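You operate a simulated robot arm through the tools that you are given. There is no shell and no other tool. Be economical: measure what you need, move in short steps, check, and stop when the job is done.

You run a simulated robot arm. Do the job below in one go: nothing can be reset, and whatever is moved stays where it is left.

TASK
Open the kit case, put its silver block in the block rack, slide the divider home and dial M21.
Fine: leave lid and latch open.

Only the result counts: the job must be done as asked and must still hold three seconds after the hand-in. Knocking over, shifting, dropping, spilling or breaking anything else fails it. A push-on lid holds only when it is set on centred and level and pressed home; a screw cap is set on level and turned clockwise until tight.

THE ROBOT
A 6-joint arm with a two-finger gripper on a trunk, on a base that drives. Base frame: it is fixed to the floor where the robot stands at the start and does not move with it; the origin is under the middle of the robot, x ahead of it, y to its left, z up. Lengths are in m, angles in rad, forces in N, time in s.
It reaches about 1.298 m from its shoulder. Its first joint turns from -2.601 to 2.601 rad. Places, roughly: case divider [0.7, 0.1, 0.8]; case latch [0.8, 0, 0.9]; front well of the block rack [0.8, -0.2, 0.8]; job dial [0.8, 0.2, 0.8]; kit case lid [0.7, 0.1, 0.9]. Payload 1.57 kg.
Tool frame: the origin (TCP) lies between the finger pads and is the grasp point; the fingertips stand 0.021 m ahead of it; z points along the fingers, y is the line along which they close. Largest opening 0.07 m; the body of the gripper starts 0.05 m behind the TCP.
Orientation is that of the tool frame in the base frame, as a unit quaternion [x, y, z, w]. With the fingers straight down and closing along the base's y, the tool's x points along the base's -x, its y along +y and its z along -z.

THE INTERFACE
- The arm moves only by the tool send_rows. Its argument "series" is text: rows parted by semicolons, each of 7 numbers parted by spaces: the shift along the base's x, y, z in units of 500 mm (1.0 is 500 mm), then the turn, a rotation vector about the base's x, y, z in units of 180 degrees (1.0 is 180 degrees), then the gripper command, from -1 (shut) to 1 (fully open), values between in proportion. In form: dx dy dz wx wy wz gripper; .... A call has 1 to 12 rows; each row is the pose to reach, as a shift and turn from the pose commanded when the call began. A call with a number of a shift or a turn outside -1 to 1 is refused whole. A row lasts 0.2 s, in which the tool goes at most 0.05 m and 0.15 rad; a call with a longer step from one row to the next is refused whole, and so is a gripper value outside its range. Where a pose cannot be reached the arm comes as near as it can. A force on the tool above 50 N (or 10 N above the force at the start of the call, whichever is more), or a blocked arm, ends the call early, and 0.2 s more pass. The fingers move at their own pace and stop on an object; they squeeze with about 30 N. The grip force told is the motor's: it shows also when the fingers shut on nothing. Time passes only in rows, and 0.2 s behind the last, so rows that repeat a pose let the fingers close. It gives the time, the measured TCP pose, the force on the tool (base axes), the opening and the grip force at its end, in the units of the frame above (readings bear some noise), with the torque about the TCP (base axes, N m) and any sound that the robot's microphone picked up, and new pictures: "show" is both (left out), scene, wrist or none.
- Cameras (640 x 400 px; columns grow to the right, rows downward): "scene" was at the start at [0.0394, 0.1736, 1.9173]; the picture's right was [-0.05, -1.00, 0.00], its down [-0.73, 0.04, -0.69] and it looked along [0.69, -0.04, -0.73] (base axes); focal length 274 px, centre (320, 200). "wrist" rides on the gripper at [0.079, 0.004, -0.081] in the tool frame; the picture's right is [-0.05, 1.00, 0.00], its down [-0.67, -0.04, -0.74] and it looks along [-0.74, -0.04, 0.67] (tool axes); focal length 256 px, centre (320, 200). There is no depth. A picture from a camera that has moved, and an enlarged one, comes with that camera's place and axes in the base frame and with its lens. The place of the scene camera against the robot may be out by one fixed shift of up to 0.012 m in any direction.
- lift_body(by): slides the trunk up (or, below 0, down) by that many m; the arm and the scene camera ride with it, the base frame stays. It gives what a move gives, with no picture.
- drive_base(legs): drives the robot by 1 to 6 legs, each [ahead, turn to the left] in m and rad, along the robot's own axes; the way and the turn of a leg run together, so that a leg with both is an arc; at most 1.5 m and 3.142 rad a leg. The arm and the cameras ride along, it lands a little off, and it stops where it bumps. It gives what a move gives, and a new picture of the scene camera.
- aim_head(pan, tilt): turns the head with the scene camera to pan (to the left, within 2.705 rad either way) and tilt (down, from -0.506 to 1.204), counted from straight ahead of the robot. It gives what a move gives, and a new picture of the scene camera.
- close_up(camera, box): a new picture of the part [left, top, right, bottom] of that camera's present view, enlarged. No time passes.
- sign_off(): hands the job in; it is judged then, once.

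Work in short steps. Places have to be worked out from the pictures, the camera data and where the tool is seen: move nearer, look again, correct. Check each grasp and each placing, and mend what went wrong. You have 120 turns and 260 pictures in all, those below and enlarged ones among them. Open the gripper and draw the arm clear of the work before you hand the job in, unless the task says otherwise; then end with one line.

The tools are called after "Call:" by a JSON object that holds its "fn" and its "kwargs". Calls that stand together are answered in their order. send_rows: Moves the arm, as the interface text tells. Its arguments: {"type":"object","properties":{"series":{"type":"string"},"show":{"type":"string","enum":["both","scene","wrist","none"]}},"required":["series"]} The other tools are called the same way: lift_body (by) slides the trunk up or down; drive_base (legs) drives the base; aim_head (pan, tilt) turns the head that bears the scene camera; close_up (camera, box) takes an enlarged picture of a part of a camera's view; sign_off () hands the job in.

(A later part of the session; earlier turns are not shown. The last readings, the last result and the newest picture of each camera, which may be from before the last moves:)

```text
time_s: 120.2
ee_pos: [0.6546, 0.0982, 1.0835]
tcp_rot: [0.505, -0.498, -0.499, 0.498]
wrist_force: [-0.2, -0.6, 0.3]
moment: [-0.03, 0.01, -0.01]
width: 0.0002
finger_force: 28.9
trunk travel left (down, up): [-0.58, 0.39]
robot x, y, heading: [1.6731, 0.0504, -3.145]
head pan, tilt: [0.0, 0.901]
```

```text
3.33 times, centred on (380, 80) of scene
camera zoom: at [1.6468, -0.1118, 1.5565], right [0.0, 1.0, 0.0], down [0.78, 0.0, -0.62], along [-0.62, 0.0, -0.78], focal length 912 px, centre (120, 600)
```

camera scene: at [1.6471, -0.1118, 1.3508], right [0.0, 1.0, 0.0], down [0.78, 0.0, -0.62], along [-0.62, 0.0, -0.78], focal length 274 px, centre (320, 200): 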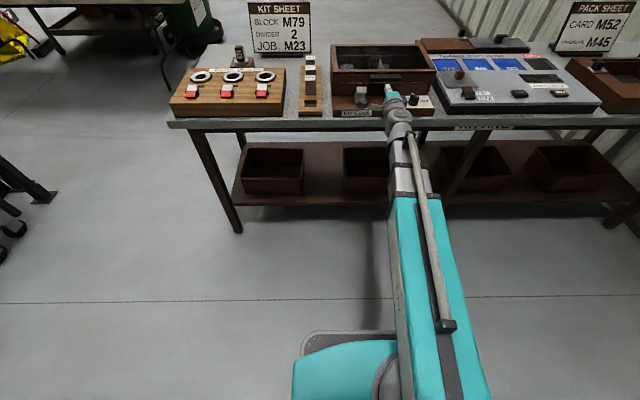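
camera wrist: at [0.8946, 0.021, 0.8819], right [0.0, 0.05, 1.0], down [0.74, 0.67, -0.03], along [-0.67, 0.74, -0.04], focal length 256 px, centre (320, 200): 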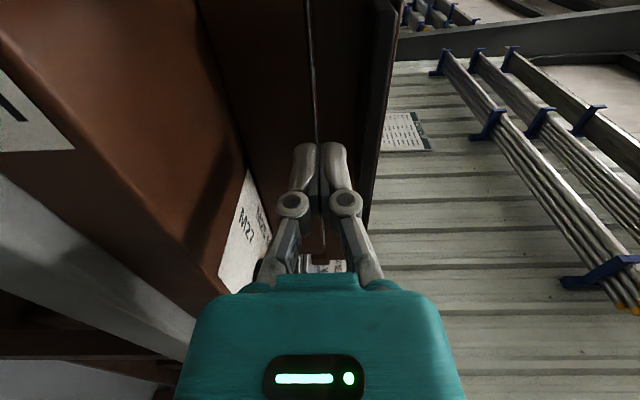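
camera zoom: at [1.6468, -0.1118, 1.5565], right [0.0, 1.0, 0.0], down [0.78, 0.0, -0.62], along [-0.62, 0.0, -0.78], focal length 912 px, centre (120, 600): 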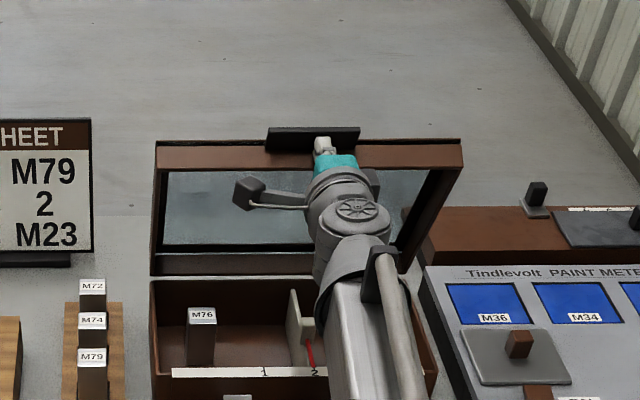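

Lid ~70°. I push it on past vertical.

Call:
{"fn": "send_rows", "kwargs": {"series": "-0.03 0 0 0 0 0 -1;-0.06 0 0 0 0 0 -1;-0.08 0 0 0 0 0 -1", "show": "none"}}

Call:
{"fn": "lift_body", "kwargs": {"by": 0.008}}

Call:
{"fn": "send_rows", "kwargs": {"series": "-0.03 0 0 0 0 0 -1;-0.06 0 0 0 0 0 -1;-0.08 0 0 0 0 0 -1", "show": "none"}}

Call:
{"fn": "close_up", "kwargs": {"camera": "wrist", "box": [140, 0, 460, 260]}}

Call:
{"fn": "close_up", "kwargs": {"camera": "scene", "box": [310, 20, 450, 140]}}

```text
time_s: 121.0
ee_pos: [0.6225, 0.0995, 1.0896]
tcp_rot: [0.502, -0.496, -0.5, 0.501]
wrist_force: [9.8, -0.3, 41.7]
moment: [-0.11, 0.58, 0.07]
width: 0.0
finger_force: 28.1
trunk travel left (down, up): [-0.58, 0.39]
robot x, y, heading: [1.676, 0.0505, -3.143]
head pan, tilt: [0.0, 0.901]
```

```text
time_s: 121.5
ee_pos: [0.6173, 0.0995, 1.0927]
tcp_rot: [0.504, -0.498, -0.5, 0.499]
wrist_force: [-0.3, -1.7, 3.5]
moment: [-0.05, 0.06, 0.0]
width: 0.0001
finger_force: 28.7
trunk travel left (down, up): [-0.588, 0.382]
robot x, y, heading: [1.6753, 0.0508, -3.138]
head pan, tilt: [0.0, 0.901]
```

```text
time_s: 122.3
ee_pos: [0.5798, 0.0984, 1.0972]
tcp_rot: [0.502, -0.498, -0.5, 0.499]
wrist_force: [-0.2, -0.4, 32.4]
moment: [-0.04, 0.49, 0.04]
width: 0.0003
finger_force: 28.9
trunk travel left (down, up): [-0.588, 0.382]
robot x, y, heading: [1.6732, 0.053, -3.146]
head pan, tilt: [0.0, 0.901]
```

```text
1.54 times, centred on (300, 130) of wrist
camera zoom: at [0.6609, 0.02, 1.0997], right [0.0, 0.05, 1.0], down [0.74, 0.67, -0.03], along [-0.67, 0.74, -0.04], focal length 394 px, centre (351, 308)
```

zoom: 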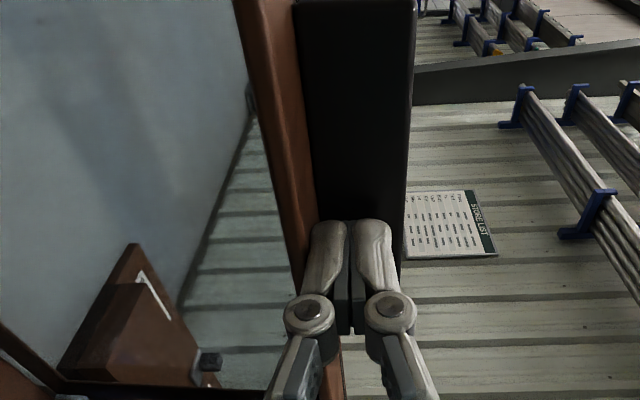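

```text
3.33 times, centred on (380, 80) of scene
camera zoom: at [1.6523, -0.1121, 1.5652], right [0.0, 1.0, 0.0], down [0.78, 0.0, -0.62], along [-0.62, 0.0, -0.78], focal length 912 px, centre (120, 600)
```

zoom: 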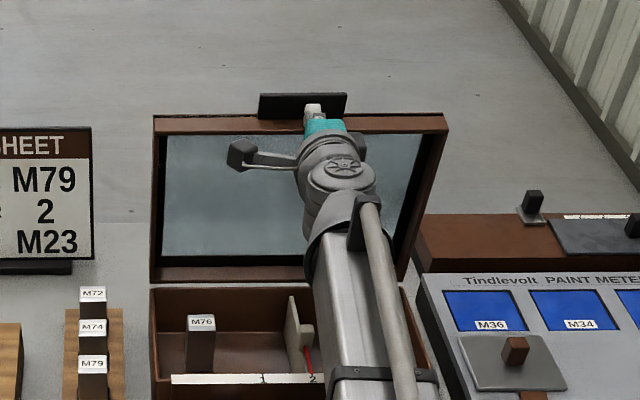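

Lid near vertical; the finger now sits on top of its front edge pushing the handle. I raise slightly and push on.

Call:
{"fn": "lift_body", "kwargs": {"by": 0.01}}

Call:
{"fn": "send_rows", "kwargs": {"series": "-0.03 0 0 0 0 0 -1;-0.06 0 0 0 0 0 -1;-0.08 0 0 0 0 0 -1", "show": "none"}}

Call:
{"fn": "close_up", "kwargs": {"camera": "wrist", "box": [140, 0, 460, 260]}}

Call:
{"fn": "close_up", "kwargs": {"camera": "scene", "box": [310, 20, 450, 140]}}

```text
time_s: 122.9
ee_pos: [0.5763, 0.0993, 1.1011]
tcp_rot: [0.504, -0.498, -0.499, 0.499]
wrist_force: [-0.1, 0.1, 0.0]
moment: [-0.05, 0.01, 0.0]
width: 0.0002
finger_force: 29.0
trunk travel left (down, up): [-0.598, 0.372]
robot x, y, heading: [1.6743, 0.0481, -3.138]
head pan, tilt: [0.0, 0.901]
```

```text
time_s: 123.7
ee_pos: [0.5372, 0.0985, 1.1023]
tcp_rot: [0.503, -0.499, -0.499, 0.499]
wrist_force: [0.1, -0.4, 0.3]
moment: [-0.02, 0.0, -0.01]
width: 0.0
finger_force: 28.7
trunk travel left (down, up): [-0.598, 0.372]
robot x, y, heading: [1.675, 0.0509, -3.14]
head pan, tilt: [0.0, 0.901]
```

```text
1.54 times, centred on (300, 130) of wrist
camera zoom: at [0.6178, 0.0201, 1.1058], right [0.0, 0.05, 1.0], down [0.74, 0.67, -0.03], along [-0.67, 0.74, -0.04], focal length 394 px, centre (351, 308)
```

zoom: 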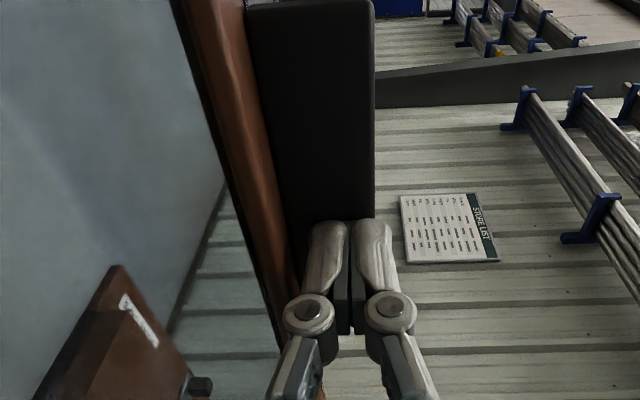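

```text
3.33 times, centred on (380, 80) of scene
camera zoom: at [1.6472, -0.1118, 1.5748], right [0.0, 1.0, 0.0], down [0.78, 0.0, -0.62], along [-0.62, 0.0, -0.78], focal length 912 px, centre (120, 600)
```

zoom: 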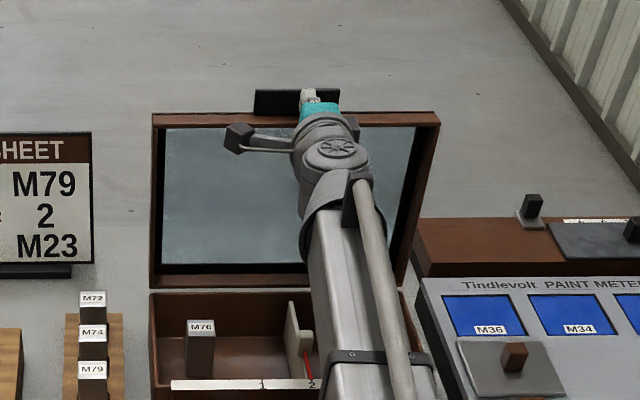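

The lid seems past vertical with no force left. I retract and see whether it stays.

Call:
{"fn": "send_rows", "kwargs": {"series": "0.06 0 0 0 0 0 -1;0.14 0 0 0 0 0 -1;0.22 0 0 0 0 0 -1;0.3 0 0 0 0 0 -1;0.38 0 0 0 0 0 -1;0.46 0 0 0 0 0 -1;0.54 0 0 0 0 0 -1;0.62 0 0 0 0 0 -1"}}

Call:
{"fn": "close_up", "kwargs": {"camera": "scene", "box": [310, 20, 450, 140]}}

```text
time_s: 125.5
ee_pos: [0.8473, 0.0966, 1.1025]
tcp_rot: [0.503, -0.499, -0.499, 0.499]
wrist_force: [-0.7, 0.6, 0.2]
moment: [0.03, 0.0, -0.01]
width: 0.0
finger_force: 28.6
trunk travel left (down, up): [-0.598, 0.372]
robot x, y, heading: [1.6685, 0.0497, -3.146]
head pan, tilt: [0.0, 0.901]
camera scene: at [1.6475, -0.1118, 1.5748], right [0.0, 1.0, 0.0], down [0.78, 0.0, -0.62], along [-0.62, 0.0, -0.78], focal length 274 px, centre (320, 200)
camera wrist: at [0.9286, 0.0181, 1.106], right [0.0, 0.05, 1.0], down [0.74, 0.67, -0.03], along [-0.67, 0.74, -0.04], focal length 256 px, centre (320, 200)
```

scene: 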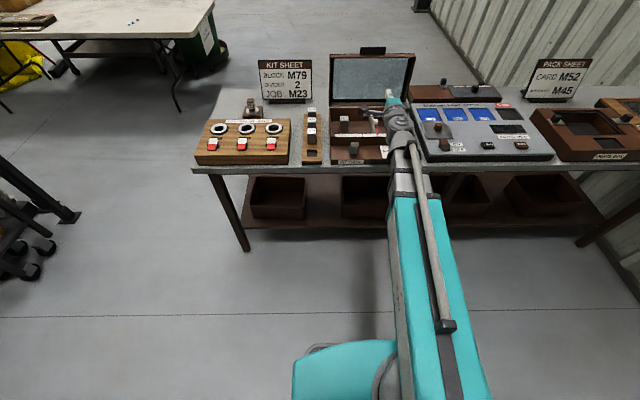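
wrist: 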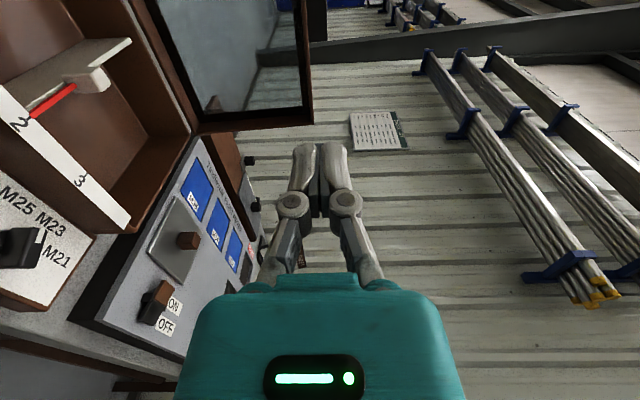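

```text
3.33 times, centred on (380, 80) of scene
camera zoom: at [1.6475, -0.1118, 1.5748], right [0.0, 1.0, 0.0], down [0.78, 0.0, -0.62], along [-0.62, 0.0, -0.78], focal length 912 px, centre (120, 600)
```

zoom: 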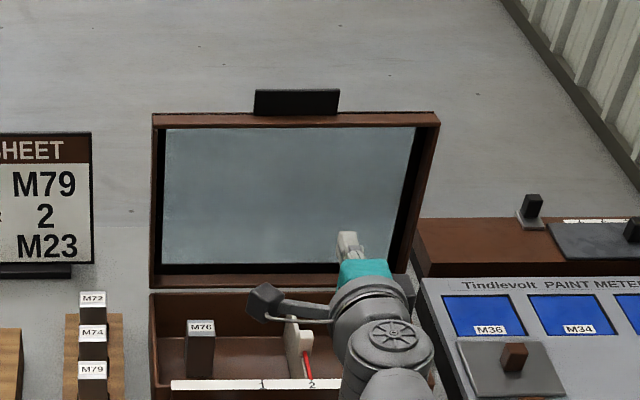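

The lid stays open. Now raise and turn the tool down again with the camera facing −x to study the case interior, divider and dial.

Call:
{"fn": "lift_body", "kwargs": {"by": 0.16}}

Call:
{"fn": "send_rows", "kwargs": {"series": "0.04 0 0 0 -0.046 0 -1;0.08 0 0 0 -0.092 0 -1;0.12 0 0 0 -0.138 0 -1;0.16 0 0 0 -0.184 0 -1;0.18 0 0 0 -0.23 0 -1;0.18 0 0 0 -0.276 0 -1;0.18 0 0 0 -0.322 0 -1;0.18 0 0 0 -0.368 0 -1;0.18 0 0 0 -0.414 0 -1;0.18 0 0 0 -0.46 0 -1;0.18 0 0 0 -0.5 0 -1", "show": "none"}}

Call:
{"fn": "send_rows", "kwargs": {"series": "0 0 0 0 0 0.046 1;0 0 0 0 0 0.092 1;0 -0.02 0 0 0 0.138 1;0 -0.04 0 0 0 0.184 1;0 -0.06 0 0 0 0.23 1;0 -0.08 0 0 0 0.276 1;0 -0.1 0 0 0 0.322 1;0 -0.1 0 0 0 0.368 1;0 -0.1 0 0 0 0.414 1;0 -0.1 0 0 0 0.46 1;0 -0.1 0 0 0 0.5 1"}}

Call:
{"fn": "close_up", "kwargs": {"camera": "wrist", "box": [180, 40, 440, 240]}}

```text
time_s: 127.3
ee_pos: [0.8461, 0.0967, 1.2622]
tcp_rot: [0.504, -0.499, -0.499, 0.498]
wrist_force: [-0.2, -0.4, -0.3]
moment: [0.01, 0.0, -0.04]
width: 0.0
finger_force: 28.4
trunk travel left (down, up): [-0.758, 0.212]
robot x, y, heading: [1.6757, 0.0508, -3.144]
head pan, tilt: [0.0, 0.901]
```

```text
time_s: 129.7
ee_pos: [0.9344, 0.101, 1.0769]
tcp_rot: [0.709, -0.706, 0.004, -0.001]
wrist_force: [0.2, 0.4, -0.7]
moment: [0.0, 0.01, -0.04]
width: 0.0004
finger_force: 28.5
out of reach, approached as far as the arm can: row 1, 2, 3, 4, 5, 6, 7, 8, 9, 10, 11
trunk travel left (down, up): [-0.758, 0.212]
robot x, y, heading: [1.6721, 0.0504, -3.141]
head pan, tilt: [0.0, 0.901]
```

```text
time_s: 132.1
ee_pos: [0.9372, 0.0472, 1.0776]
tcp_rot: [1.0, 0.005, 0.002, -0.002]
wrist_force: [-0.1, -0.1, 0.5]
moment: [0.0, 0.0, -0.01]
width: 0.0701
finger_force: 0.0
trunk travel left (down, up): [-0.758, 0.212]
robot x, y, heading: [1.6762, 0.0534, -3.141]
head pan, tilt: [0.0, 0.901]
camera scene: at [1.6473, -0.1118, 1.7348], right [0.0, 1.0, 0.0], down [0.78, 0.0, -0.62], along [-0.62, 0.0, -0.78], focal length 274 px, centre (320, 200)
camera wrist: at [1.0152, 0.0435, 1.158], right [-0.04, -1.0, 0.0], down [-0.67, 0.03, 0.74], along [-0.74, 0.04, -0.67], focal length 256 px, centre (320, 200)
```

scene: 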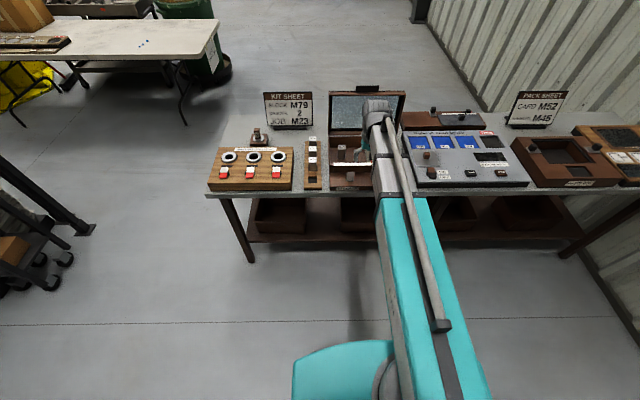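
wrist: 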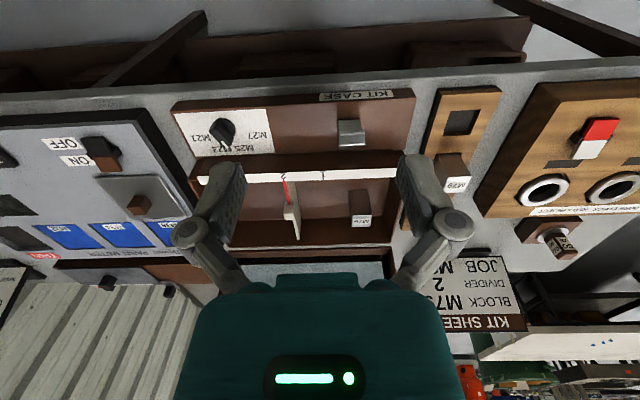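

```text
2.00 times, centred on (310, 140) of wrist
camera zoom: at [1.0152, 0.0435, 1.158], right [-0.04, -1.0, 0.0], down [-0.67, 0.03, 0.74], along [-0.74, 0.04, -0.67], focal length 512 px, centre (340, 320)
```

zoom: 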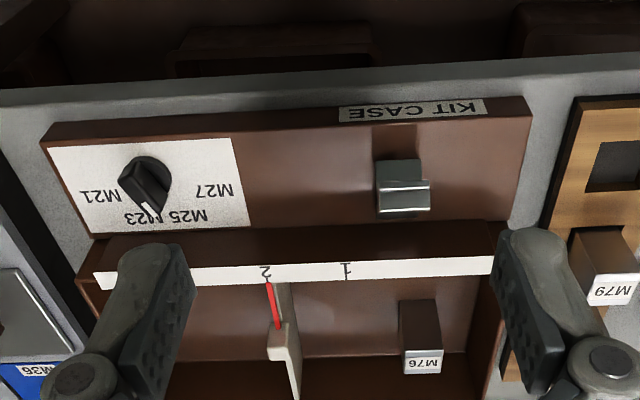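

I move closer over the case to read the divider scale and the slot layout precisely.

Call:
{"fn": "send_rows", "kwargs": {"series": "-0.07 0.02 0 0 0 0 1;-0.14 0.05 0 0 0 0 1;-0.19 0.06 0 0 0 0 1", "show": "wrist"}}

Call:
{"fn": "close_up", "kwargs": {"camera": "wrist", "box": [180, 40, 440, 240]}}

```text
time_s: 132.9
ee_pos: [0.8397, 0.0765, 1.0773]
tcp_rot: [1.0, 0.004, 0.003, -0.001]
wrist_force: [0.2, -1.0, -0.4]
moment: [0.02, -0.01, -0.04]
width: 0.07
finger_force: 0.1
trunk travel left (down, up): [-0.758, 0.212]
robot x, y, heading: [1.6701, 0.0514, -3.144]
head pan, tilt: [0.0, 0.901]
camera wrist: at [0.9189, 0.0735, 1.1578], right [-0.05, -1.0, 0.0], down [-0.67, 0.03, 0.74], along [-0.74, 0.04, -0.67], focal length 256 px, centre (320, 200)
```

wrist: 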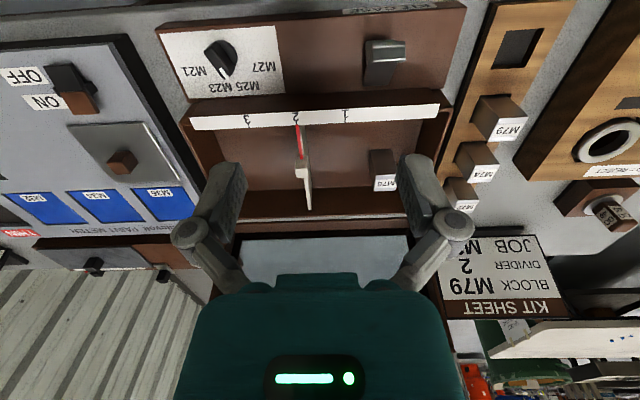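

```text
2.00 times, centred on (310, 140) of wrist
camera zoom: at [0.9189, 0.0735, 1.1578], right [-0.05, -1.0, 0.0], down [-0.67, 0.03, 0.74], along [-0.74, 0.04, -0.67], focal length 512 px, centre (340, 320)
```

zoom: 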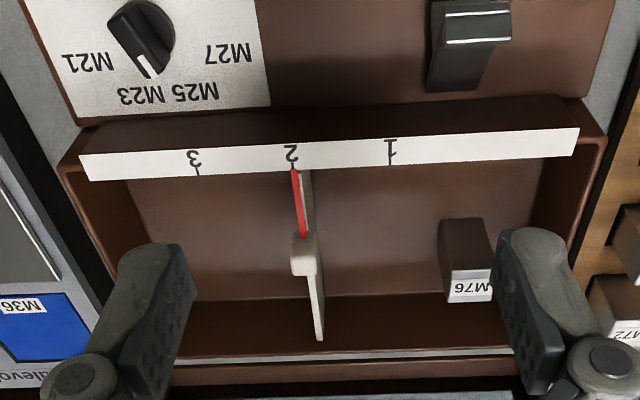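

The pointer is exactly at 2 (the sheet's values match the present state, so "home" must be an end stop; the unnumbered end beyond 1 is where the block stands, so block first). Block M76 is around (0.63,−0.015,0.86). I move above it for a better fix.

Call:
{"fn": "send_rows", "kwargs": {"series": "-0.07 -0.04 0 0 0 0 1;-0.13 -0.1 0 0 0 0 1;-0.2 -0.16 0 0 0 0 1;-0.26 -0.184 0 0 0 0 1", "show": "none"}}

Call:
{"fn": "lift_body", "kwargs": {"by": -0.09}}

Call:
{"fn": "close_up", "kwargs": {"camera": "wrist", "box": [160, 60, 480, 260]}}

Call:
{"fn": "close_up", "kwargs": {"camera": "scene", "box": [290, 60, 430, 190]}}

```text
time_s: 133.9
ee_pos: [0.709, -0.0142, 1.0762]
tcp_rot: [1.0, 0.002, 0.003, -0.003]
wrist_force: [0.0, 0.3, -0.3]
moment: [-0.02, 0.02, -0.01]
width: 0.0699
finger_force: 0.1
trunk travel left (down, up): [-0.758, 0.212]
robot x, y, heading: [1.674, 0.0526, -3.14]
head pan, tilt: [0.0, 0.901]
```

```text
time_s: 135.2
ee_pos: [0.71, -0.0129, 0.9881]
tcp_rot: [1.0, 0.003, 0.003, -0.002]
wrist_force: [-0.7, 0.2, -0.8]
moment: [0.0, 0.0, 0.0]
width: 0.0701
finger_force: 0.0
trunk travel left (down, up): [-0.668, 0.302]
robot x, y, heading: [1.6738, 0.0577, -3.14]
head pan, tilt: [0.0, 0.901]
```

```text
2.00 times, centred on (320, 160) of wrist
camera zoom: at [0.7893, -0.0175, 1.068], right [-0.05, -1.0, 0.0], down [-0.67, 0.03, 0.74], along [-0.74, 0.04, -0.67], focal length 512 px, centre (320, 280)
```

zoom: 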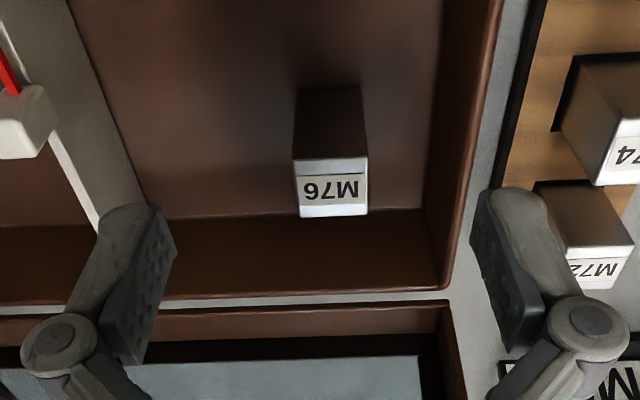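

```text
3.08 times, centred on (360, 125) of scene
camera zoom: at [1.6474, -0.1118, 1.6448], right [0.0, 1.0, 0.0], down [0.78, 0.0, -0.62], along [-0.62, 0.0, -0.78], focal length 842 px, centre (197, 431)
```

zoom: 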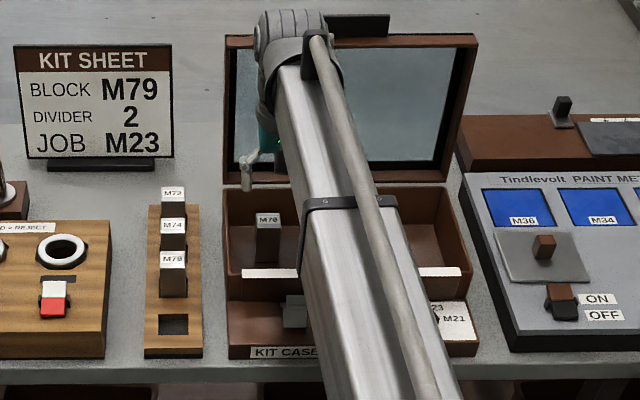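

Refined: block top centre ≈(0.641,−0.0145,0.878), about 33 mm square, aligned with the case. I move over it at height and check the lid clearance.

Call:
{"fn": "send_rows", "kwargs": {"series": "-0.07 -0.003 0 0 0 0 1;-0.138 -0.003 0 0 0 0 1;-0.138 -0.003 0 0 0 0 1"}}

Call:
{"fn": "close_up", "kwargs": {"camera": "wrist", "box": [200, 0, 440, 200]}}

Call:
{"fn": "close_up", "kwargs": {"camera": "scene", "box": [290, 60, 430, 190]}}

```text
time_s: 136.0
ee_pos: [0.6405, -0.0156, 0.9873]
tcp_rot: [1.0, 0.004, 0.002, -0.002]
wrist_force: [-0.5, -0.7, 0.3]
moment: [-0.03, 0.0, 0.03]
width: 0.0699
finger_force: 0.0
trunk travel left (down, up): [-0.668, 0.302]
robot x, y, heading: [1.6763, 0.0525, -3.139]
head pan, tilt: [0.0, 0.901]
camera scene: at [1.6472, -0.1118, 1.6448], right [0.0, 1.0, 0.0], down [0.78, 0.0, -0.62], along [-0.62, 0.0, -0.78], focal length 274 px, centre (320, 200)
camera wrist: at [0.7191, -0.0189, 1.0679], right [-0.05, -1.0, 0.0], down [-0.67, 0.03, 0.74], along [-0.74, 0.04, -0.67], focal length 256 px, centre (320, 200)
```

scene: 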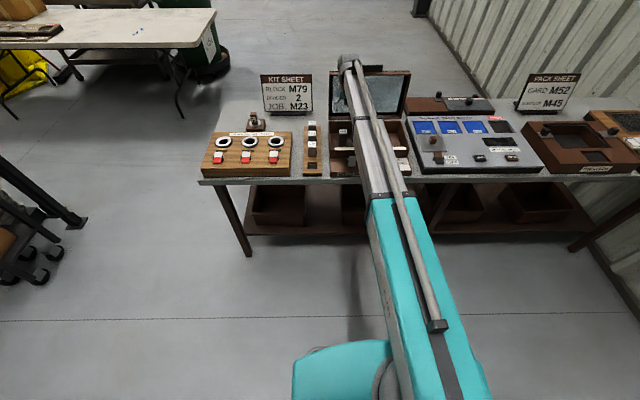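
wrist: 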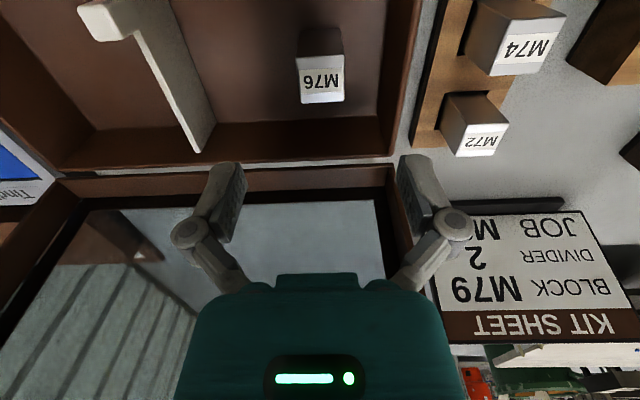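

```text
2.00 times, centred on (320, 100) of wrist
camera zoom: at [0.7191, -0.0189, 1.0679], right [-0.05, -1.0, 0.0], down [-0.67, 0.03, 0.74], along [-0.74, 0.04, -0.67], focal length 512 px, centre (320, 400)
```

zoom: 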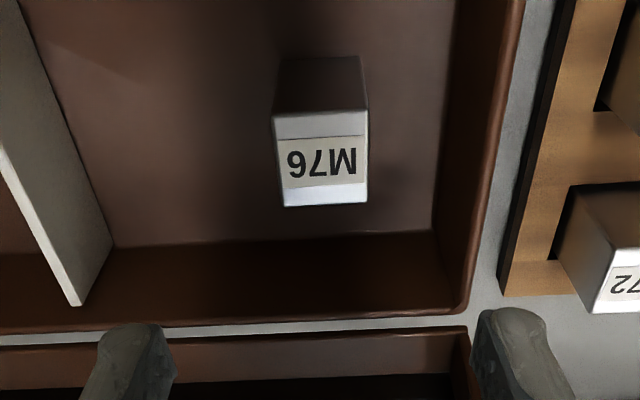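

```text
3.08 times, centred on (360, 125) of scene
camera zoom: at [1.6472, -0.1118, 1.6448], right [0.0, 1.0, 0.0], down [0.78, 0.0, -0.62], along [-0.62, 0.0, -0.78], focal length 842 px, centre (197, 431)
```

zoom: 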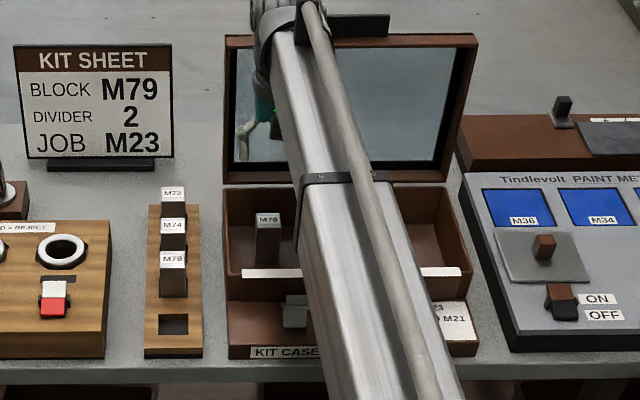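

Position agrees. I lower in two steps, watching forces.

Call:
{"fn": "lift_body", "kwargs": {"by": -0.08}}

Call:
{"fn": "close_up", "kwargs": {"camera": "wrist", "box": [160, 60, 480, 260]}}

Call:
{"fn": "close_up", "kwargs": {"camera": "scene", "box": [290, 20, 430, 150]}}

```text
time_s: 137.2
ee_pos: [0.6401, -0.0154, 0.9067]
tcp_rot: [1.0, 0.003, 0.003, -0.002]
wrist_force: [0.2, -0.1, 0.3]
moment: [0.01, -0.01, 0.0]
width: 0.0698
finger_force: 0.0
trunk travel left (down, up): [-0.588, 0.382]
robot x, y, heading: [1.6718, 0.0508, -3.142]
head pan, tilt: [0.0, 0.901]
```

```text
2.00 times, centred on (320, 160) of wrist
camera zoom: at [0.7192, -0.019, 0.988], right [-0.05, -1.0, 0.0], down [-0.67, 0.03, 0.74], along [-0.74, 0.04, -0.67], focal length 512 px, centre (320, 280)
```

zoom: 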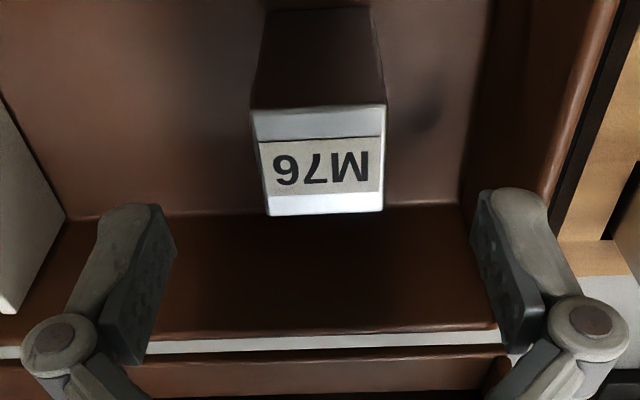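

```text
3.08 times, centred on (360, 85) of scene
camera zoom: at [1.6473, -0.1118, 1.5648], right [0.0, 1.0, 0.0], down [0.78, 0.0, -0.62], along [-0.62, 0.0, -0.78], focal length 842 px, centre (197, 554)
```

zoom: 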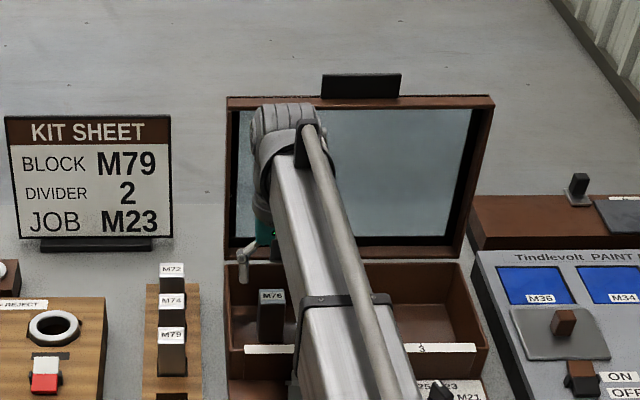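

Centred. I narrow the opening to 50 mm to clear the case wall, lower to grasp depth, then close.

Call:
{"fn": "send_rows", "kwargs": {"series": "0 0 0 0 0 0 0.43;0 0 0 0 0 0 0.43;0 0 0 0 0 0 0.43", "show": "none"}}

Call:
{"fn": "lift_body", "kwargs": {"by": -0.042}}

Call:
{"fn": "send_rows", "kwargs": {"series": "0 0 0 0 0 0 -1;0 0 0 0 0 0 -1;0 0 0 0 0 0 -1;0 0 0 0 0 0 -1", "show": "wrist"}}

```text
time_s: 138.0
ee_pos: [0.6407, -0.0147, 0.9076]
tcp_rot: [1.0, 0.003, 0.004, -0.002]
wrist_force: [-0.4, 0.2, -0.6]
moment: [0.0, -0.02, 0.02]
width: 0.05
finger_force: 0.0
trunk travel left (down, up): [-0.588, 0.382]
robot x, y, heading: [1.6768, 0.0492, -3.143]
head pan, tilt: [0.0, 0.901]
```

```text
time_s: 138.8
ee_pos: [0.6404, -0.0153, 0.8655]
tcp_rot: [1.0, 0.004, 0.003, -0.002]
wrist_force: [-0.2, -1.0, 0.2]
moment: [0.01, 0.0, -0.01]
width: 0.0498
finger_force: 0.2
trunk travel left (down, up): [-0.546, 0.424]
robot x, y, heading: [1.6729, 0.0512, -3.14]
head pan, tilt: [0.0, 0.901]
```

```text
time_s: 139.8
ee_pos: [0.6414, -0.0159, 0.8653]
tcp_rot: [1.0, 0.003, 0.003, -0.002]
wrist_force: [0.5, -1.0, 1.4]
moment: [0.0, -0.05, 0.04]
width: 0.0357
finger_force: 30.2
trunk travel left (down, up): [-0.546, 0.424]
robot x, y, heading: [1.6758, 0.0478, -3.139]
head pan, tilt: [0.0, 0.901]
camera wrist: at [0.7193, -0.019, 0.946], right [-0.05, -1.0, 0.0], down [-0.67, 0.03, 0.74], along [-0.74, 0.04, -0.67], focal length 256 px, centre (320, 200)
```

wrist: 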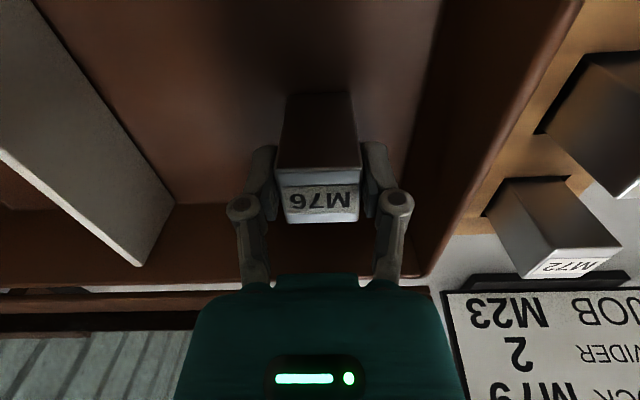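

Grasped (width 0.0357). I lift 0.14 m and move toward the rack to view the empty well.

Call:
{"fn": "lift_body", "kwargs": {"by": 0.14}}

Call:
{"fn": "send_rows", "kwargs": {"series": "0.07 -0.03 0 0 0 0 -1;0.15 -0.06 0 0 0 0 -1;0.23 -0.09 0 0 0 0 -1;0.31 -0.13 0 0 0 0 -1;0.39 -0.16 0 0 0 0 -1;0.47 -0.19 0 0 0 0 -1;0.5 -0.2 0 0 0 0 -1"}}

Call:
{"fn": "close_up", "kwargs": {"camera": "wrist", "box": [200, 0, 440, 200]}}

```text
time_s: 141.5
ee_pos: [0.6397, -0.0159, 1.004]
tcp_rot: [1.0, 0.003, 0.002, -0.001]
wrist_force: [0.0, -0.5, -0.5]
moment: [0.02, 0.01, 0.01]
width: 0.0
finger_force: 28.2
trunk travel left (down, up): [-0.686, 0.284]
robot x, y, heading: [1.6732, 0.0495, -3.143]
head pan, tilt: [0.0, 0.901]
```

```text
time_s: 143.1
ee_pos: [0.8925, -0.1144, 1.0054]
tcp_rot: [1.0, 0.003, 0.003, -0.003]
wrist_force: [0.1, 0.6, 0.8]
moment: [-0.02, 0.01, 0.0]
width: 0.0003
finger_force: 28.6
trunk travel left (down, up): [-0.686, 0.284]
robot x, y, heading: [1.6728, 0.054, -3.145]
head pan, tilt: [0.0, 0.901]
camera scene: at [1.6475, -0.112, 1.6627], right [0.0, 1.0, 0.0], down [0.78, 0.0, -0.62], along [-0.62, 0.0, -0.78], focal length 274 px, centre (320, 200)
camera wrist: at [0.9712, -0.118, 1.0861], right [-0.05, -1.0, 0.0], down [-0.67, 0.03, 0.74], along [-0.74, 0.04, -0.67], focal length 256 px, centre (320, 200)
```

scene: 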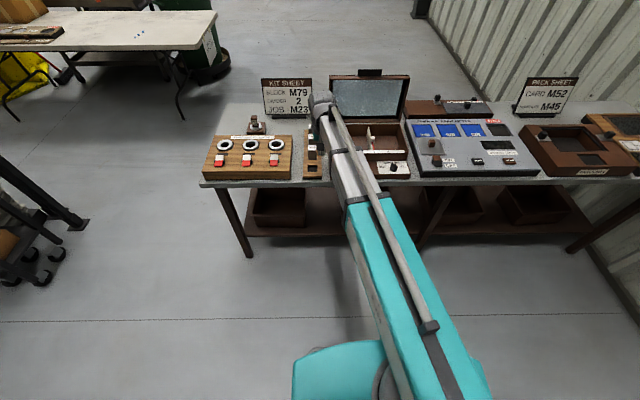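
wrist: 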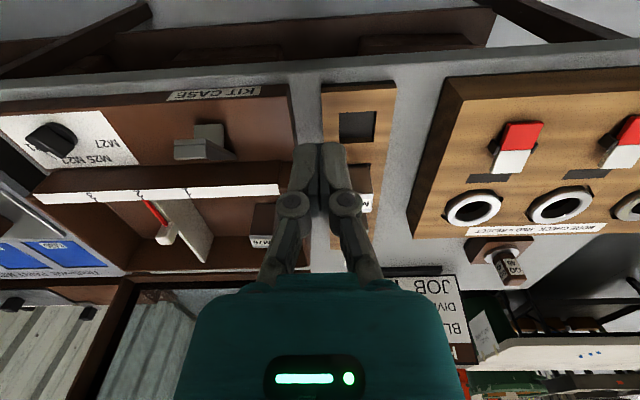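

```text
2.00 times, centred on (320, 100) of wrist
camera zoom: at [0.9712, -0.118, 1.0861], right [-0.05, -1.0, 0.0], down [-0.67, 0.03, 0.74], along [-0.74, 0.04, -0.67], focal length 512 px, centre (320, 400)
```

zoom: 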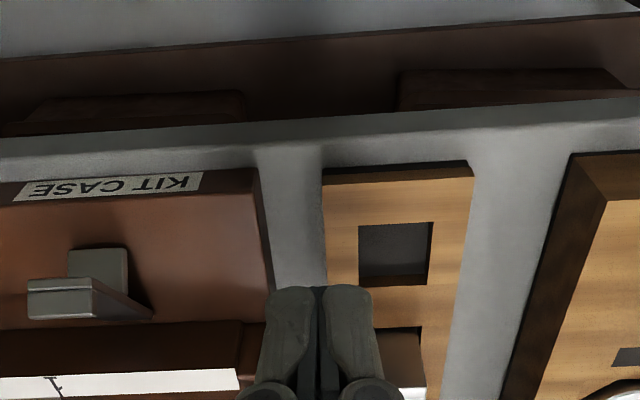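

The block slipped out of the grip and stands in the case still. I go back above it and look.

Call:
{"fn": "send_rows", "kwargs": {"series": "-0.07 0.03 0 0 0 0 0;-0.15 0.06 0 0 0 0 0.43;-0.23 0.09 0 0 0 0 0.43;-0.31 0.13 0 0 0 0 0.43;-0.39 0.16 0 0 0 0 0.43;-0.45 0.2 0 0 0 0 0.43", "show": "none"}}

Call:
{"fn": "close_up", "kwargs": {"camera": "wrist", "box": [200, 20, 440, 220]}}

```text
time_s: 144.5
ee_pos: [0.6656, -0.0143, 1.0032]
tcp_rot: [1.0, 0.004, 0.003, -0.001]
wrist_force: [0.7, 0.3, -0.2]
moment: [0.0, 0.0, 0.01]
width: 0.05
finger_force: 0.0
trunk travel left (down, up): [-0.686, 0.284]
robot x, y, heading: [1.6732, 0.0546, -3.145]
head pan, tilt: [0.0, 0.901]
```

```text
2.00 times, centred on (320, 120) of wrist
camera zoom: at [0.7447, -0.0192, 1.0856], right [-0.05, -1.0, 0.0], down [-0.67, 0.03, 0.74], along [-0.74, 0.04, -0.67], focal length 512 px, centre (320, 360)
```

zoom: 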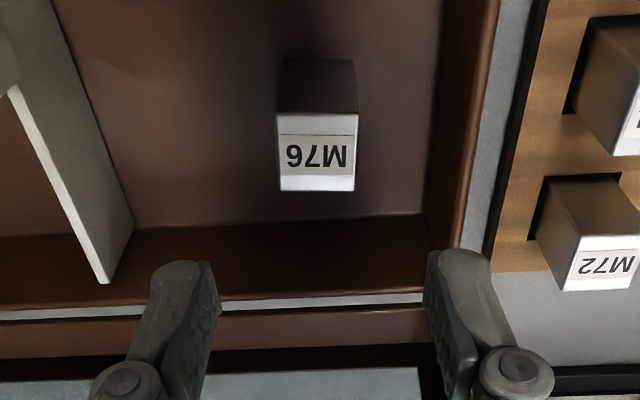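

Block still upright, at ≈(0.642,−0.013). I'll re-grasp deeper, then lift in small increments.

Call:
{"fn": "send_rows", "kwargs": {"series": "-0.047 0.003 0 0 0 0 0.43;-0.047 0.003 0 0 0 0 0.43", "show": "none"}}

Call:
{"fn": "lift_body", "kwargs": {"by": -0.158}}

Call:
{"fn": "send_rows", "kwargs": {"series": "0 0 0 0 0 0 -1;0 0 0 0 0 0 -1;0 0 0 0 0 0 -1;0 0 0 0 0 0 -1;0 0 0 0 0 0 -1", "show": "none"}}

Call:
{"fn": "lift_body", "kwargs": {"by": 0.015}}

Call:
{"fn": "close_up", "kwargs": {"camera": "wrist", "box": [200, 60, 440, 260]}}

```text
time_s: 145.1
ee_pos: [0.6419, -0.0137, 1.0053]
tcp_rot: [1.0, 0.004, 0.003, -0.002]
wrist_force: [0.3, 1.2, 0.6]
moment: [-0.02, -0.01, 0.03]
width: 0.05
finger_force: 0.0
trunk travel left (down, up): [-0.686, 0.284]
robot x, y, heading: [1.6733, 0.0502, -3.144]
head pan, tilt: [0.0, 0.901]
```

```text
time_s: 146.9
ee_pos: [0.6423, -0.0151, 0.8474]
tcp_rot: [1.0, 0.004, 0.003, -0.001]
wrist_force: [-0.9, -0.7, -0.2]
moment: [0.03, -0.01, -0.01]
width: 0.0503
finger_force: 0.2
trunk travel left (down, up): [-0.528, 0.442]
robot x, y, heading: [1.6723, 0.0497, -3.141]
head pan, tilt: [0.0, 0.901]
```

```text
time_s: 148.1
ee_pos: [0.6428, -0.0137, 0.846]
tcp_rot: [1.0, 0.003, 0.003, -0.001]
wrist_force: [-0.7, 1.0, 3.4]
moment: [0.04, 0.03, -0.05]
width: 0.0354
finger_force: 30.2
trunk travel left (down, up): [-0.528, 0.442]
robot x, y, heading: [1.6702, 0.0533, -3.139]
head pan, tilt: [0.0, 0.901]
```

```text
time_s: 148.7
ee_pos: [0.643, -0.014, 0.8619]
tcp_rot: [1.0, 0.004, 0.003, -0.002]
wrist_force: [0.2, 0.5, -3.0]
moment: [-0.02, -0.01, 0.01]
width: 0.0355
finger_force: 30.1
trunk travel left (down, up): [-0.543, 0.427]
robot x, y, heading: [1.6716, 0.0509, -3.139]
head pan, tilt: [0.0, 0.901]
```

```text
2.00 times, centred on (320, 160) of wrist
camera zoom: at [0.7211, -0.0177, 0.9426], right [-0.05, -1.0, 0.0], down [-0.67, 0.03, 0.74], along [-0.74, 0.04, -0.67], focal length 512 px, centre (320, 280)
```

zoom: 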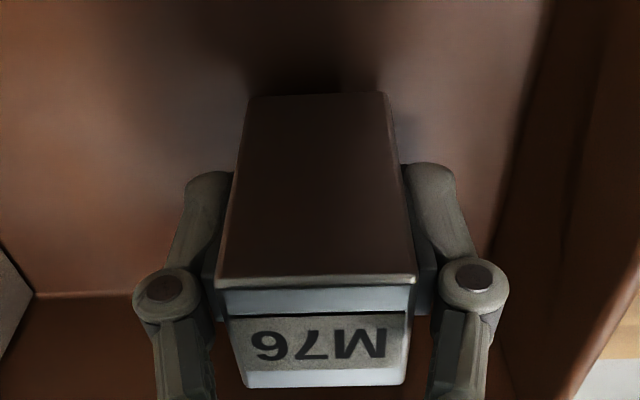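

The block now lifts with the hand (≈3 N weight). I lift on in stages.

Call:
{"fn": "lift_body", "kwargs": {"by": 0.05}}

Call:
{"fn": "lift_body", "kwargs": {"by": 0.07}}

Call:
{"fn": "close_up", "kwargs": {"camera": "wrist", "box": [160, 0, 480, 260]}}

```text
time_s: 149.7
ee_pos: [0.6418, -0.0133, 0.9122]
tcp_rot: [1.0, 0.003, 0.003, -0.002]
wrist_force: [0.1, -0.8, -1.8]
moment: [0.01, 0.0, 0.01]
width: 0.0356
finger_force: 30.3
trunk travel left (down, up): [-0.593, 0.377]
robot x, y, heading: [1.6757, 0.05, -3.143]
head pan, tilt: [0.0, 0.901]
```

```text
time_s: 150.7
ee_pos: [0.6422, -0.0141, 0.9813]
tcp_rot: [1.0, 0.004, 0.002, -0.001]
wrist_force: [-0.4, -0.8, -1.7]
moment: [-0.01, -0.03, 0.0]
width: 0.0356
finger_force: 30.3
trunk travel left (down, up): [-0.663, 0.307]
robot x, y, heading: [1.6763, 0.0476, -3.138]
head pan, tilt: [0.0, 0.901]
```

```text
1.54 times, centred on (320, 130) of wrist
camera zoom: at [0.721, -0.0177, 1.0625], right [-0.05, -1.0, 0.0], down [-0.67, 0.03, 0.74], along [-0.74, 0.04, -0.67], focal length 394 px, centre (320, 308)
```

zoom: 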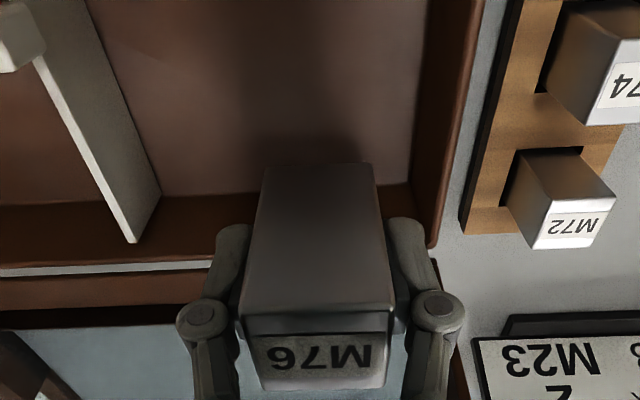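

Held securely. I carry it over to just in front of the empty well for a clear look.

Call:
{"fn": "send_rows", "kwargs": {"series": "0.06 -0.04 0 0 0 0 -1;0.12 -0.08 0 0 0 0 -1;0.18 -0.12 0 0 0 0 -1;0.24 -0.16 0 0 0 0 -1;0.3 -0.2 0 0 0 0 -1;0.36 -0.24 0 0 0 0 -1;0.42 -0.284 0 0 0 0 -1;0.42 -0.284 0 0 0 0 -1", "show": "none"}}

Call:
{"fn": "close_up", "kwargs": {"camera": "wrist", "box": [200, 0, 440, 200]}}

Call:
{"fn": "lift_body", "kwargs": {"by": -0.05}}

Call:
{"fn": "close_up", "kwargs": {"camera": "wrist", "box": [200, 0, 440, 200]}}

Call:
{"fn": "close_up", "kwargs": {"camera": "scene", "box": [270, 80, 390, 200]}}

```text
time_s: 152.5
ee_pos: [0.8538, -0.1546, 0.9811]
tcp_rot: [1.0, 0.002, 0.003, -0.003]
wrist_force: [0.9, 1.1, -1.7]
moment: [-0.02, 0.02, -0.04]
width: 0.0356
finger_force: 30.3
trunk travel left (down, up): [-0.663, 0.307]
robot x, y, heading: [1.6766, 0.05, -3.138]
head pan, tilt: [0.0, 0.901]
```

```text
2.00 times, centred on (320, 100) of wrist
camera zoom: at [0.9319, -0.1585, 1.0628], right [-0.05, -1.0, 0.0], down [-0.67, 0.03, 0.74], along [-0.74, 0.04, -0.67], focal length 512 px, centre (320, 400)
```

zoom: 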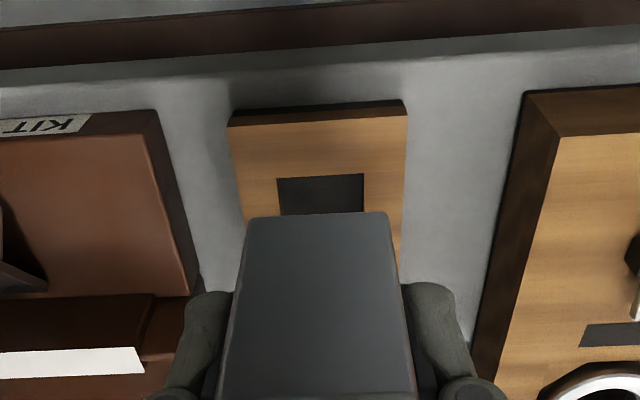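

```text
time_s: 153.4
ee_pos: [0.8528, -0.1547, 0.9306]
tcp_rot: [1.0, 0.003, 0.002, -0.002]
wrist_force: [0.5, 0.6, -2.4]
moment: [-0.02, 0.0, 0.01]
width: 0.0356
finger_force: 30.1
trunk travel left (down, up): [-0.613, 0.357]
robot x, y, heading: [1.6743, 0.0526, -3.142]
head pan, tilt: [0.0, 0.901]
```

```text
2.00 times, centred on (320, 100) of wrist
camera zoom: at [0.9319, -0.158, 1.0128], right [-0.05, -1.0, 0.0], down [-0.67, 0.03, 0.74], along [-0.74, 0.04, -0.67], focal length 512 px, centre (320, 400)
```

zoom: 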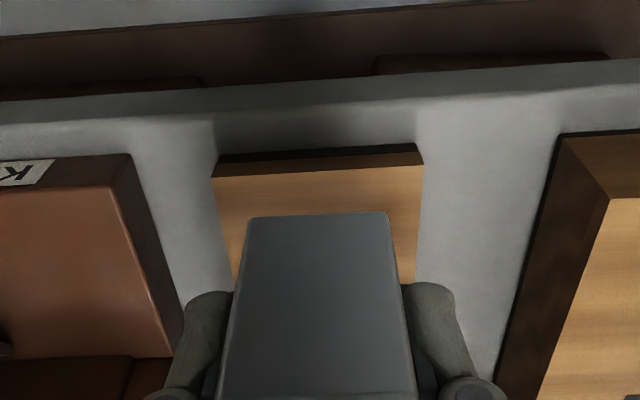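

```text
3.33 times, centred on (330, 140) of scene
camera zoom: at [1.6472, -0.1119, 1.5897], right [0.0, 1.0, 0.0], down [0.78, 0.0, -0.62], along [-0.62, 0.0, -0.78], focal length 912 px, centre (287, 400)
```

zoom: 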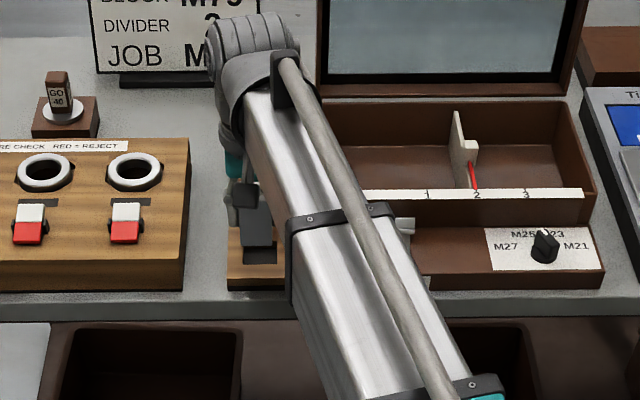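

Well found: centre ≈(0.8015,−0.152), ~41 mm square, rack top z≈0.819; the held block is centred on the TCP with its bottom 33 mm below. I move over the well.

Call:
{"fn": "send_rows", "kwargs": {"series": "-0.05 0.005 0 0 0 0 -1;-0.1026 0.005 0 0 0 0 -1;-0.1026 0.005 0 0 0 0 -1", "show": "none"}}

Call:
{"fn": "lift_body", "kwargs": {"by": -0.068}}

Call:
{"fn": "close_up", "kwargs": {"camera": "wrist", "box": [200, 0, 440, 200]}}

Call:
{"fn": "close_up", "kwargs": {"camera": "scene", "box": [270, 70, 370, 170]}}

```text
time_s: 154.2
ee_pos: [0.8021, -0.1498, 0.9314]
tcp_rot: [1.0, 0.002, 0.003, -0.002]
wrist_force: [-0.5, -0.4, -2.4]
moment: [0.01, 0.0, 0.0]
width: 0.0356
finger_force: 30.0
trunk travel left (down, up): [-0.613, 0.357]
robot x, y, heading: [1.6717, 0.0487, -3.139]
head pan, tilt: [0.0, 0.901]
```

```text
time_s: 155.3
ee_pos: [0.8016, -0.1509, 0.8632]
tcp_rot: [1.0, 0.003, 0.002, -0.003]
wrist_force: [0.3, 0.2, -2.3]
moment: [0.0, -0.01, 0.03]
width: 0.0353
finger_force: 29.7
trunk travel left (down, up): [-0.545, 0.425]
robot x, y, heading: [1.6711, 0.0516, -3.143]
head pan, tilt: [0.0, 0.901]
```

```text
2.00 times, centred on (320, 100) of wrist
camera zoom: at [0.8804, -0.1543, 0.9446], right [-0.05, -1.0, 0.0], down [-0.67, 0.03, 0.74], along [-0.74, 0.04, -0.67], focal length 512 px, centre (320, 400)
```

zoom: 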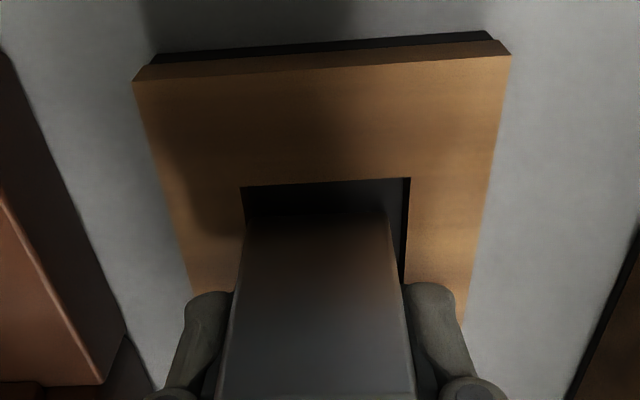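

```text
4.00 times, centred on (320, 120) of scene
camera zoom: at [1.6468, -0.1119, 1.5217], right [0.0, 1.0, 0.0], down [0.78, 0.0, -0.62], along [-0.62, 0.0, -0.78], focal length 1095 px, centre (320, 520)
```

zoom: 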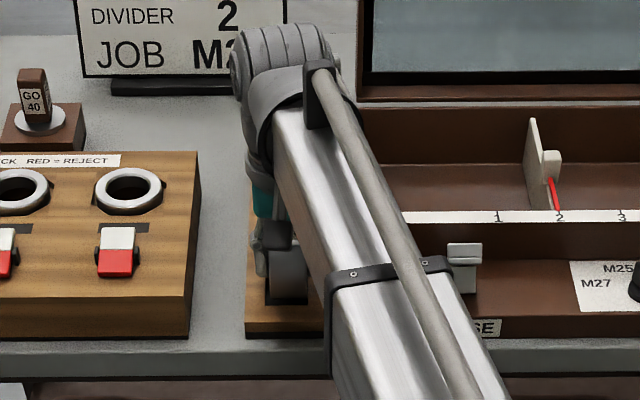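

The block is over the well within ~1.5 mm; I correct y slightly and lower it in.

Call:
{"fn": "send_rows", "kwargs": {"series": "0 -0.003 0 0 0 0 -1;0 -0.003 0 0 0 0 -1", "show": "none"}}

Call:
{"fn": "lift_body", "kwargs": {"by": -0.014}}

Call:
{"fn": "lift_body", "kwargs": {"by": -0.007}}

Call:
{"fn": "close_up", "kwargs": {"camera": "wrist", "box": [200, 0, 440, 200]}}

```text
time_s: 155.9
ee_pos: [0.802, -0.1521, 0.8644]
tcp_rot: [1.0, 0.002, 0.003, -0.001]
wrist_force: [0.7, 0.1, -2.3]
moment: [-0.02, -0.03, -0.03]
width: 0.0358
finger_force: 30.4
trunk travel left (down, up): [-0.545, 0.425]
robot x, y, heading: [1.6741, 0.052, -3.141]
head pan, tilt: [0.0, 0.901]
```

```text
time_s: 156.5
ee_pos: [0.8036, -0.1512, 0.8497]
tcp_rot: [1.0, 0.003, 0.002, -0.002]
wrist_force: [6.1, 0.4, 8.8]
moment: [0.05, 0.05, -0.01]
width: 0.036
finger_force: 30.0
trunk travel left (down, up): [-0.531, 0.439]
robot x, y, heading: [1.6724, 0.0513, -3.139]
head pan, tilt: [0.0, 0.901]
```

```text
time_s: 157.1
ee_pos: [0.8042, -0.1517, 0.8468]
tcp_rot: [1.0, 0.003, 0.002, -0.002]
wrist_force: [1.3, -0.6, 36.7]
moment: [-0.29, 0.83, 0.04]
width: 0.036
finger_force: 29.5
trunk travel left (down, up): [-0.524, 0.446]
robot x, y, heading: [1.6719, 0.0495, -3.14]
head pan, tilt: [0.0, 0.901]
```

```text
2.00 times, centred on (320, 100) of wrist
camera zoom: at [0.8834, -0.1554, 0.9271], right [-0.05, -1.0, 0.0], down [-0.67, 0.03, 0.74], along [-0.74, 0.04, -0.67], focal length 512 px, centre (320, 400)
```

zoom: 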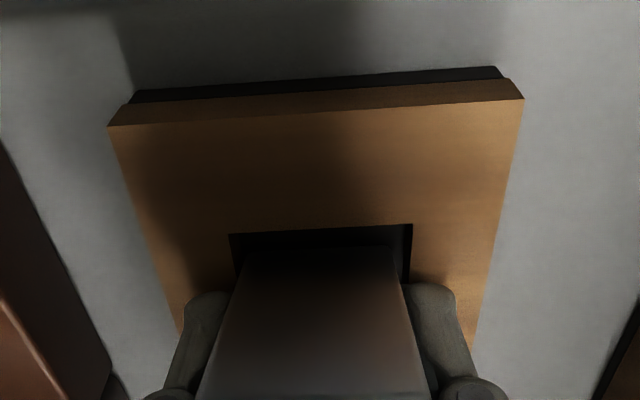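

The back edge is catching the rim (moment indicates −x side). I raise a little, shift +4 mm in x and lower again.

Call:
{"fn": "lift_body", "kwargs": {"by": 0.012}}

Call:
{"fn": "send_rows", "kwargs": {"series": "0.008 0 0 0 0 0 -1;0.008 0 0 0 0 0 -1", "show": "none"}}

Call:
{"fn": "lift_body", "kwargs": {"by": -0.009}}

Call:
{"fn": "close_up", "kwargs": {"camera": "wrist", "box": [240, 60, 400, 200]}}

```text
time_s: 157.7
ee_pos: [0.801, -0.1522, 0.8547]
tcp_rot: [1.0, 0.003, 0.003, -0.002]
wrist_force: [-0.9, 0.9, -3.2]
moment: [-0.02, 0.01, 0.0]
width: 0.0358
finger_force: 30.0
trunk travel left (down, up): [-0.536, 0.434]
robot x, y, heading: [1.6748, 0.0498, -3.142]
head pan, tilt: [0.0, 0.901]
```

```text
time_s: 158.3
ee_pos: [0.8073, -0.1514, 0.8537]
tcp_rot: [1.0, 0.003, 0.002, -0.002]
wrist_force: [0.7, 0.4, -2.3]
moment: [0.0, 0.0, -0.01]
width: 0.0358
finger_force: 29.5
trunk travel left (down, up): [-0.536, 0.434]
robot x, y, heading: [1.6774, 0.0504, -3.14]
head pan, tilt: [0.0, 0.901]
```

```text
time_s: 158.9
ee_pos: [0.8072, -0.152, 0.8448]
tcp_rot: [1.0, 0.004, 0.003, -0.002]
wrist_force: [0.0, 0.4, -2.4]
moment: [0.0, -0.03, 0.03]
width: 0.0355
finger_force: 30.0
trunk travel left (down, up): [-0.527, 0.443]
robot x, y, heading: [1.6743, 0.0518, -3.138]
head pan, tilt: [0.0, 0.901]
```

```text
2.86 times, centred on (320, 130) of wrist
camera zoom: at [0.8851, -0.1557, 0.9267], right [-0.05, -1.0, 0.0], down [-0.67, 0.03, 0.74], along [-0.74, 0.04, -0.67], focal length 731 px, centre (320, 400)
```

zoom: 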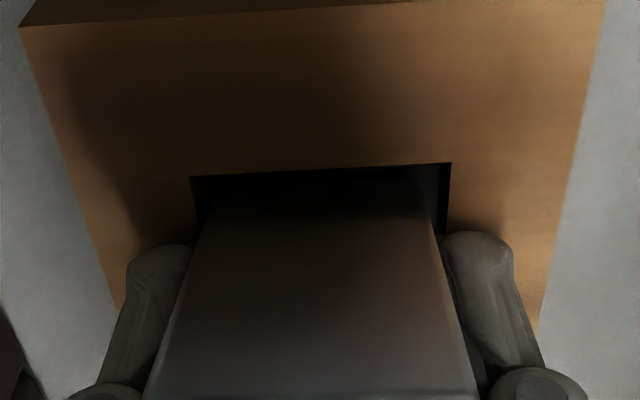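

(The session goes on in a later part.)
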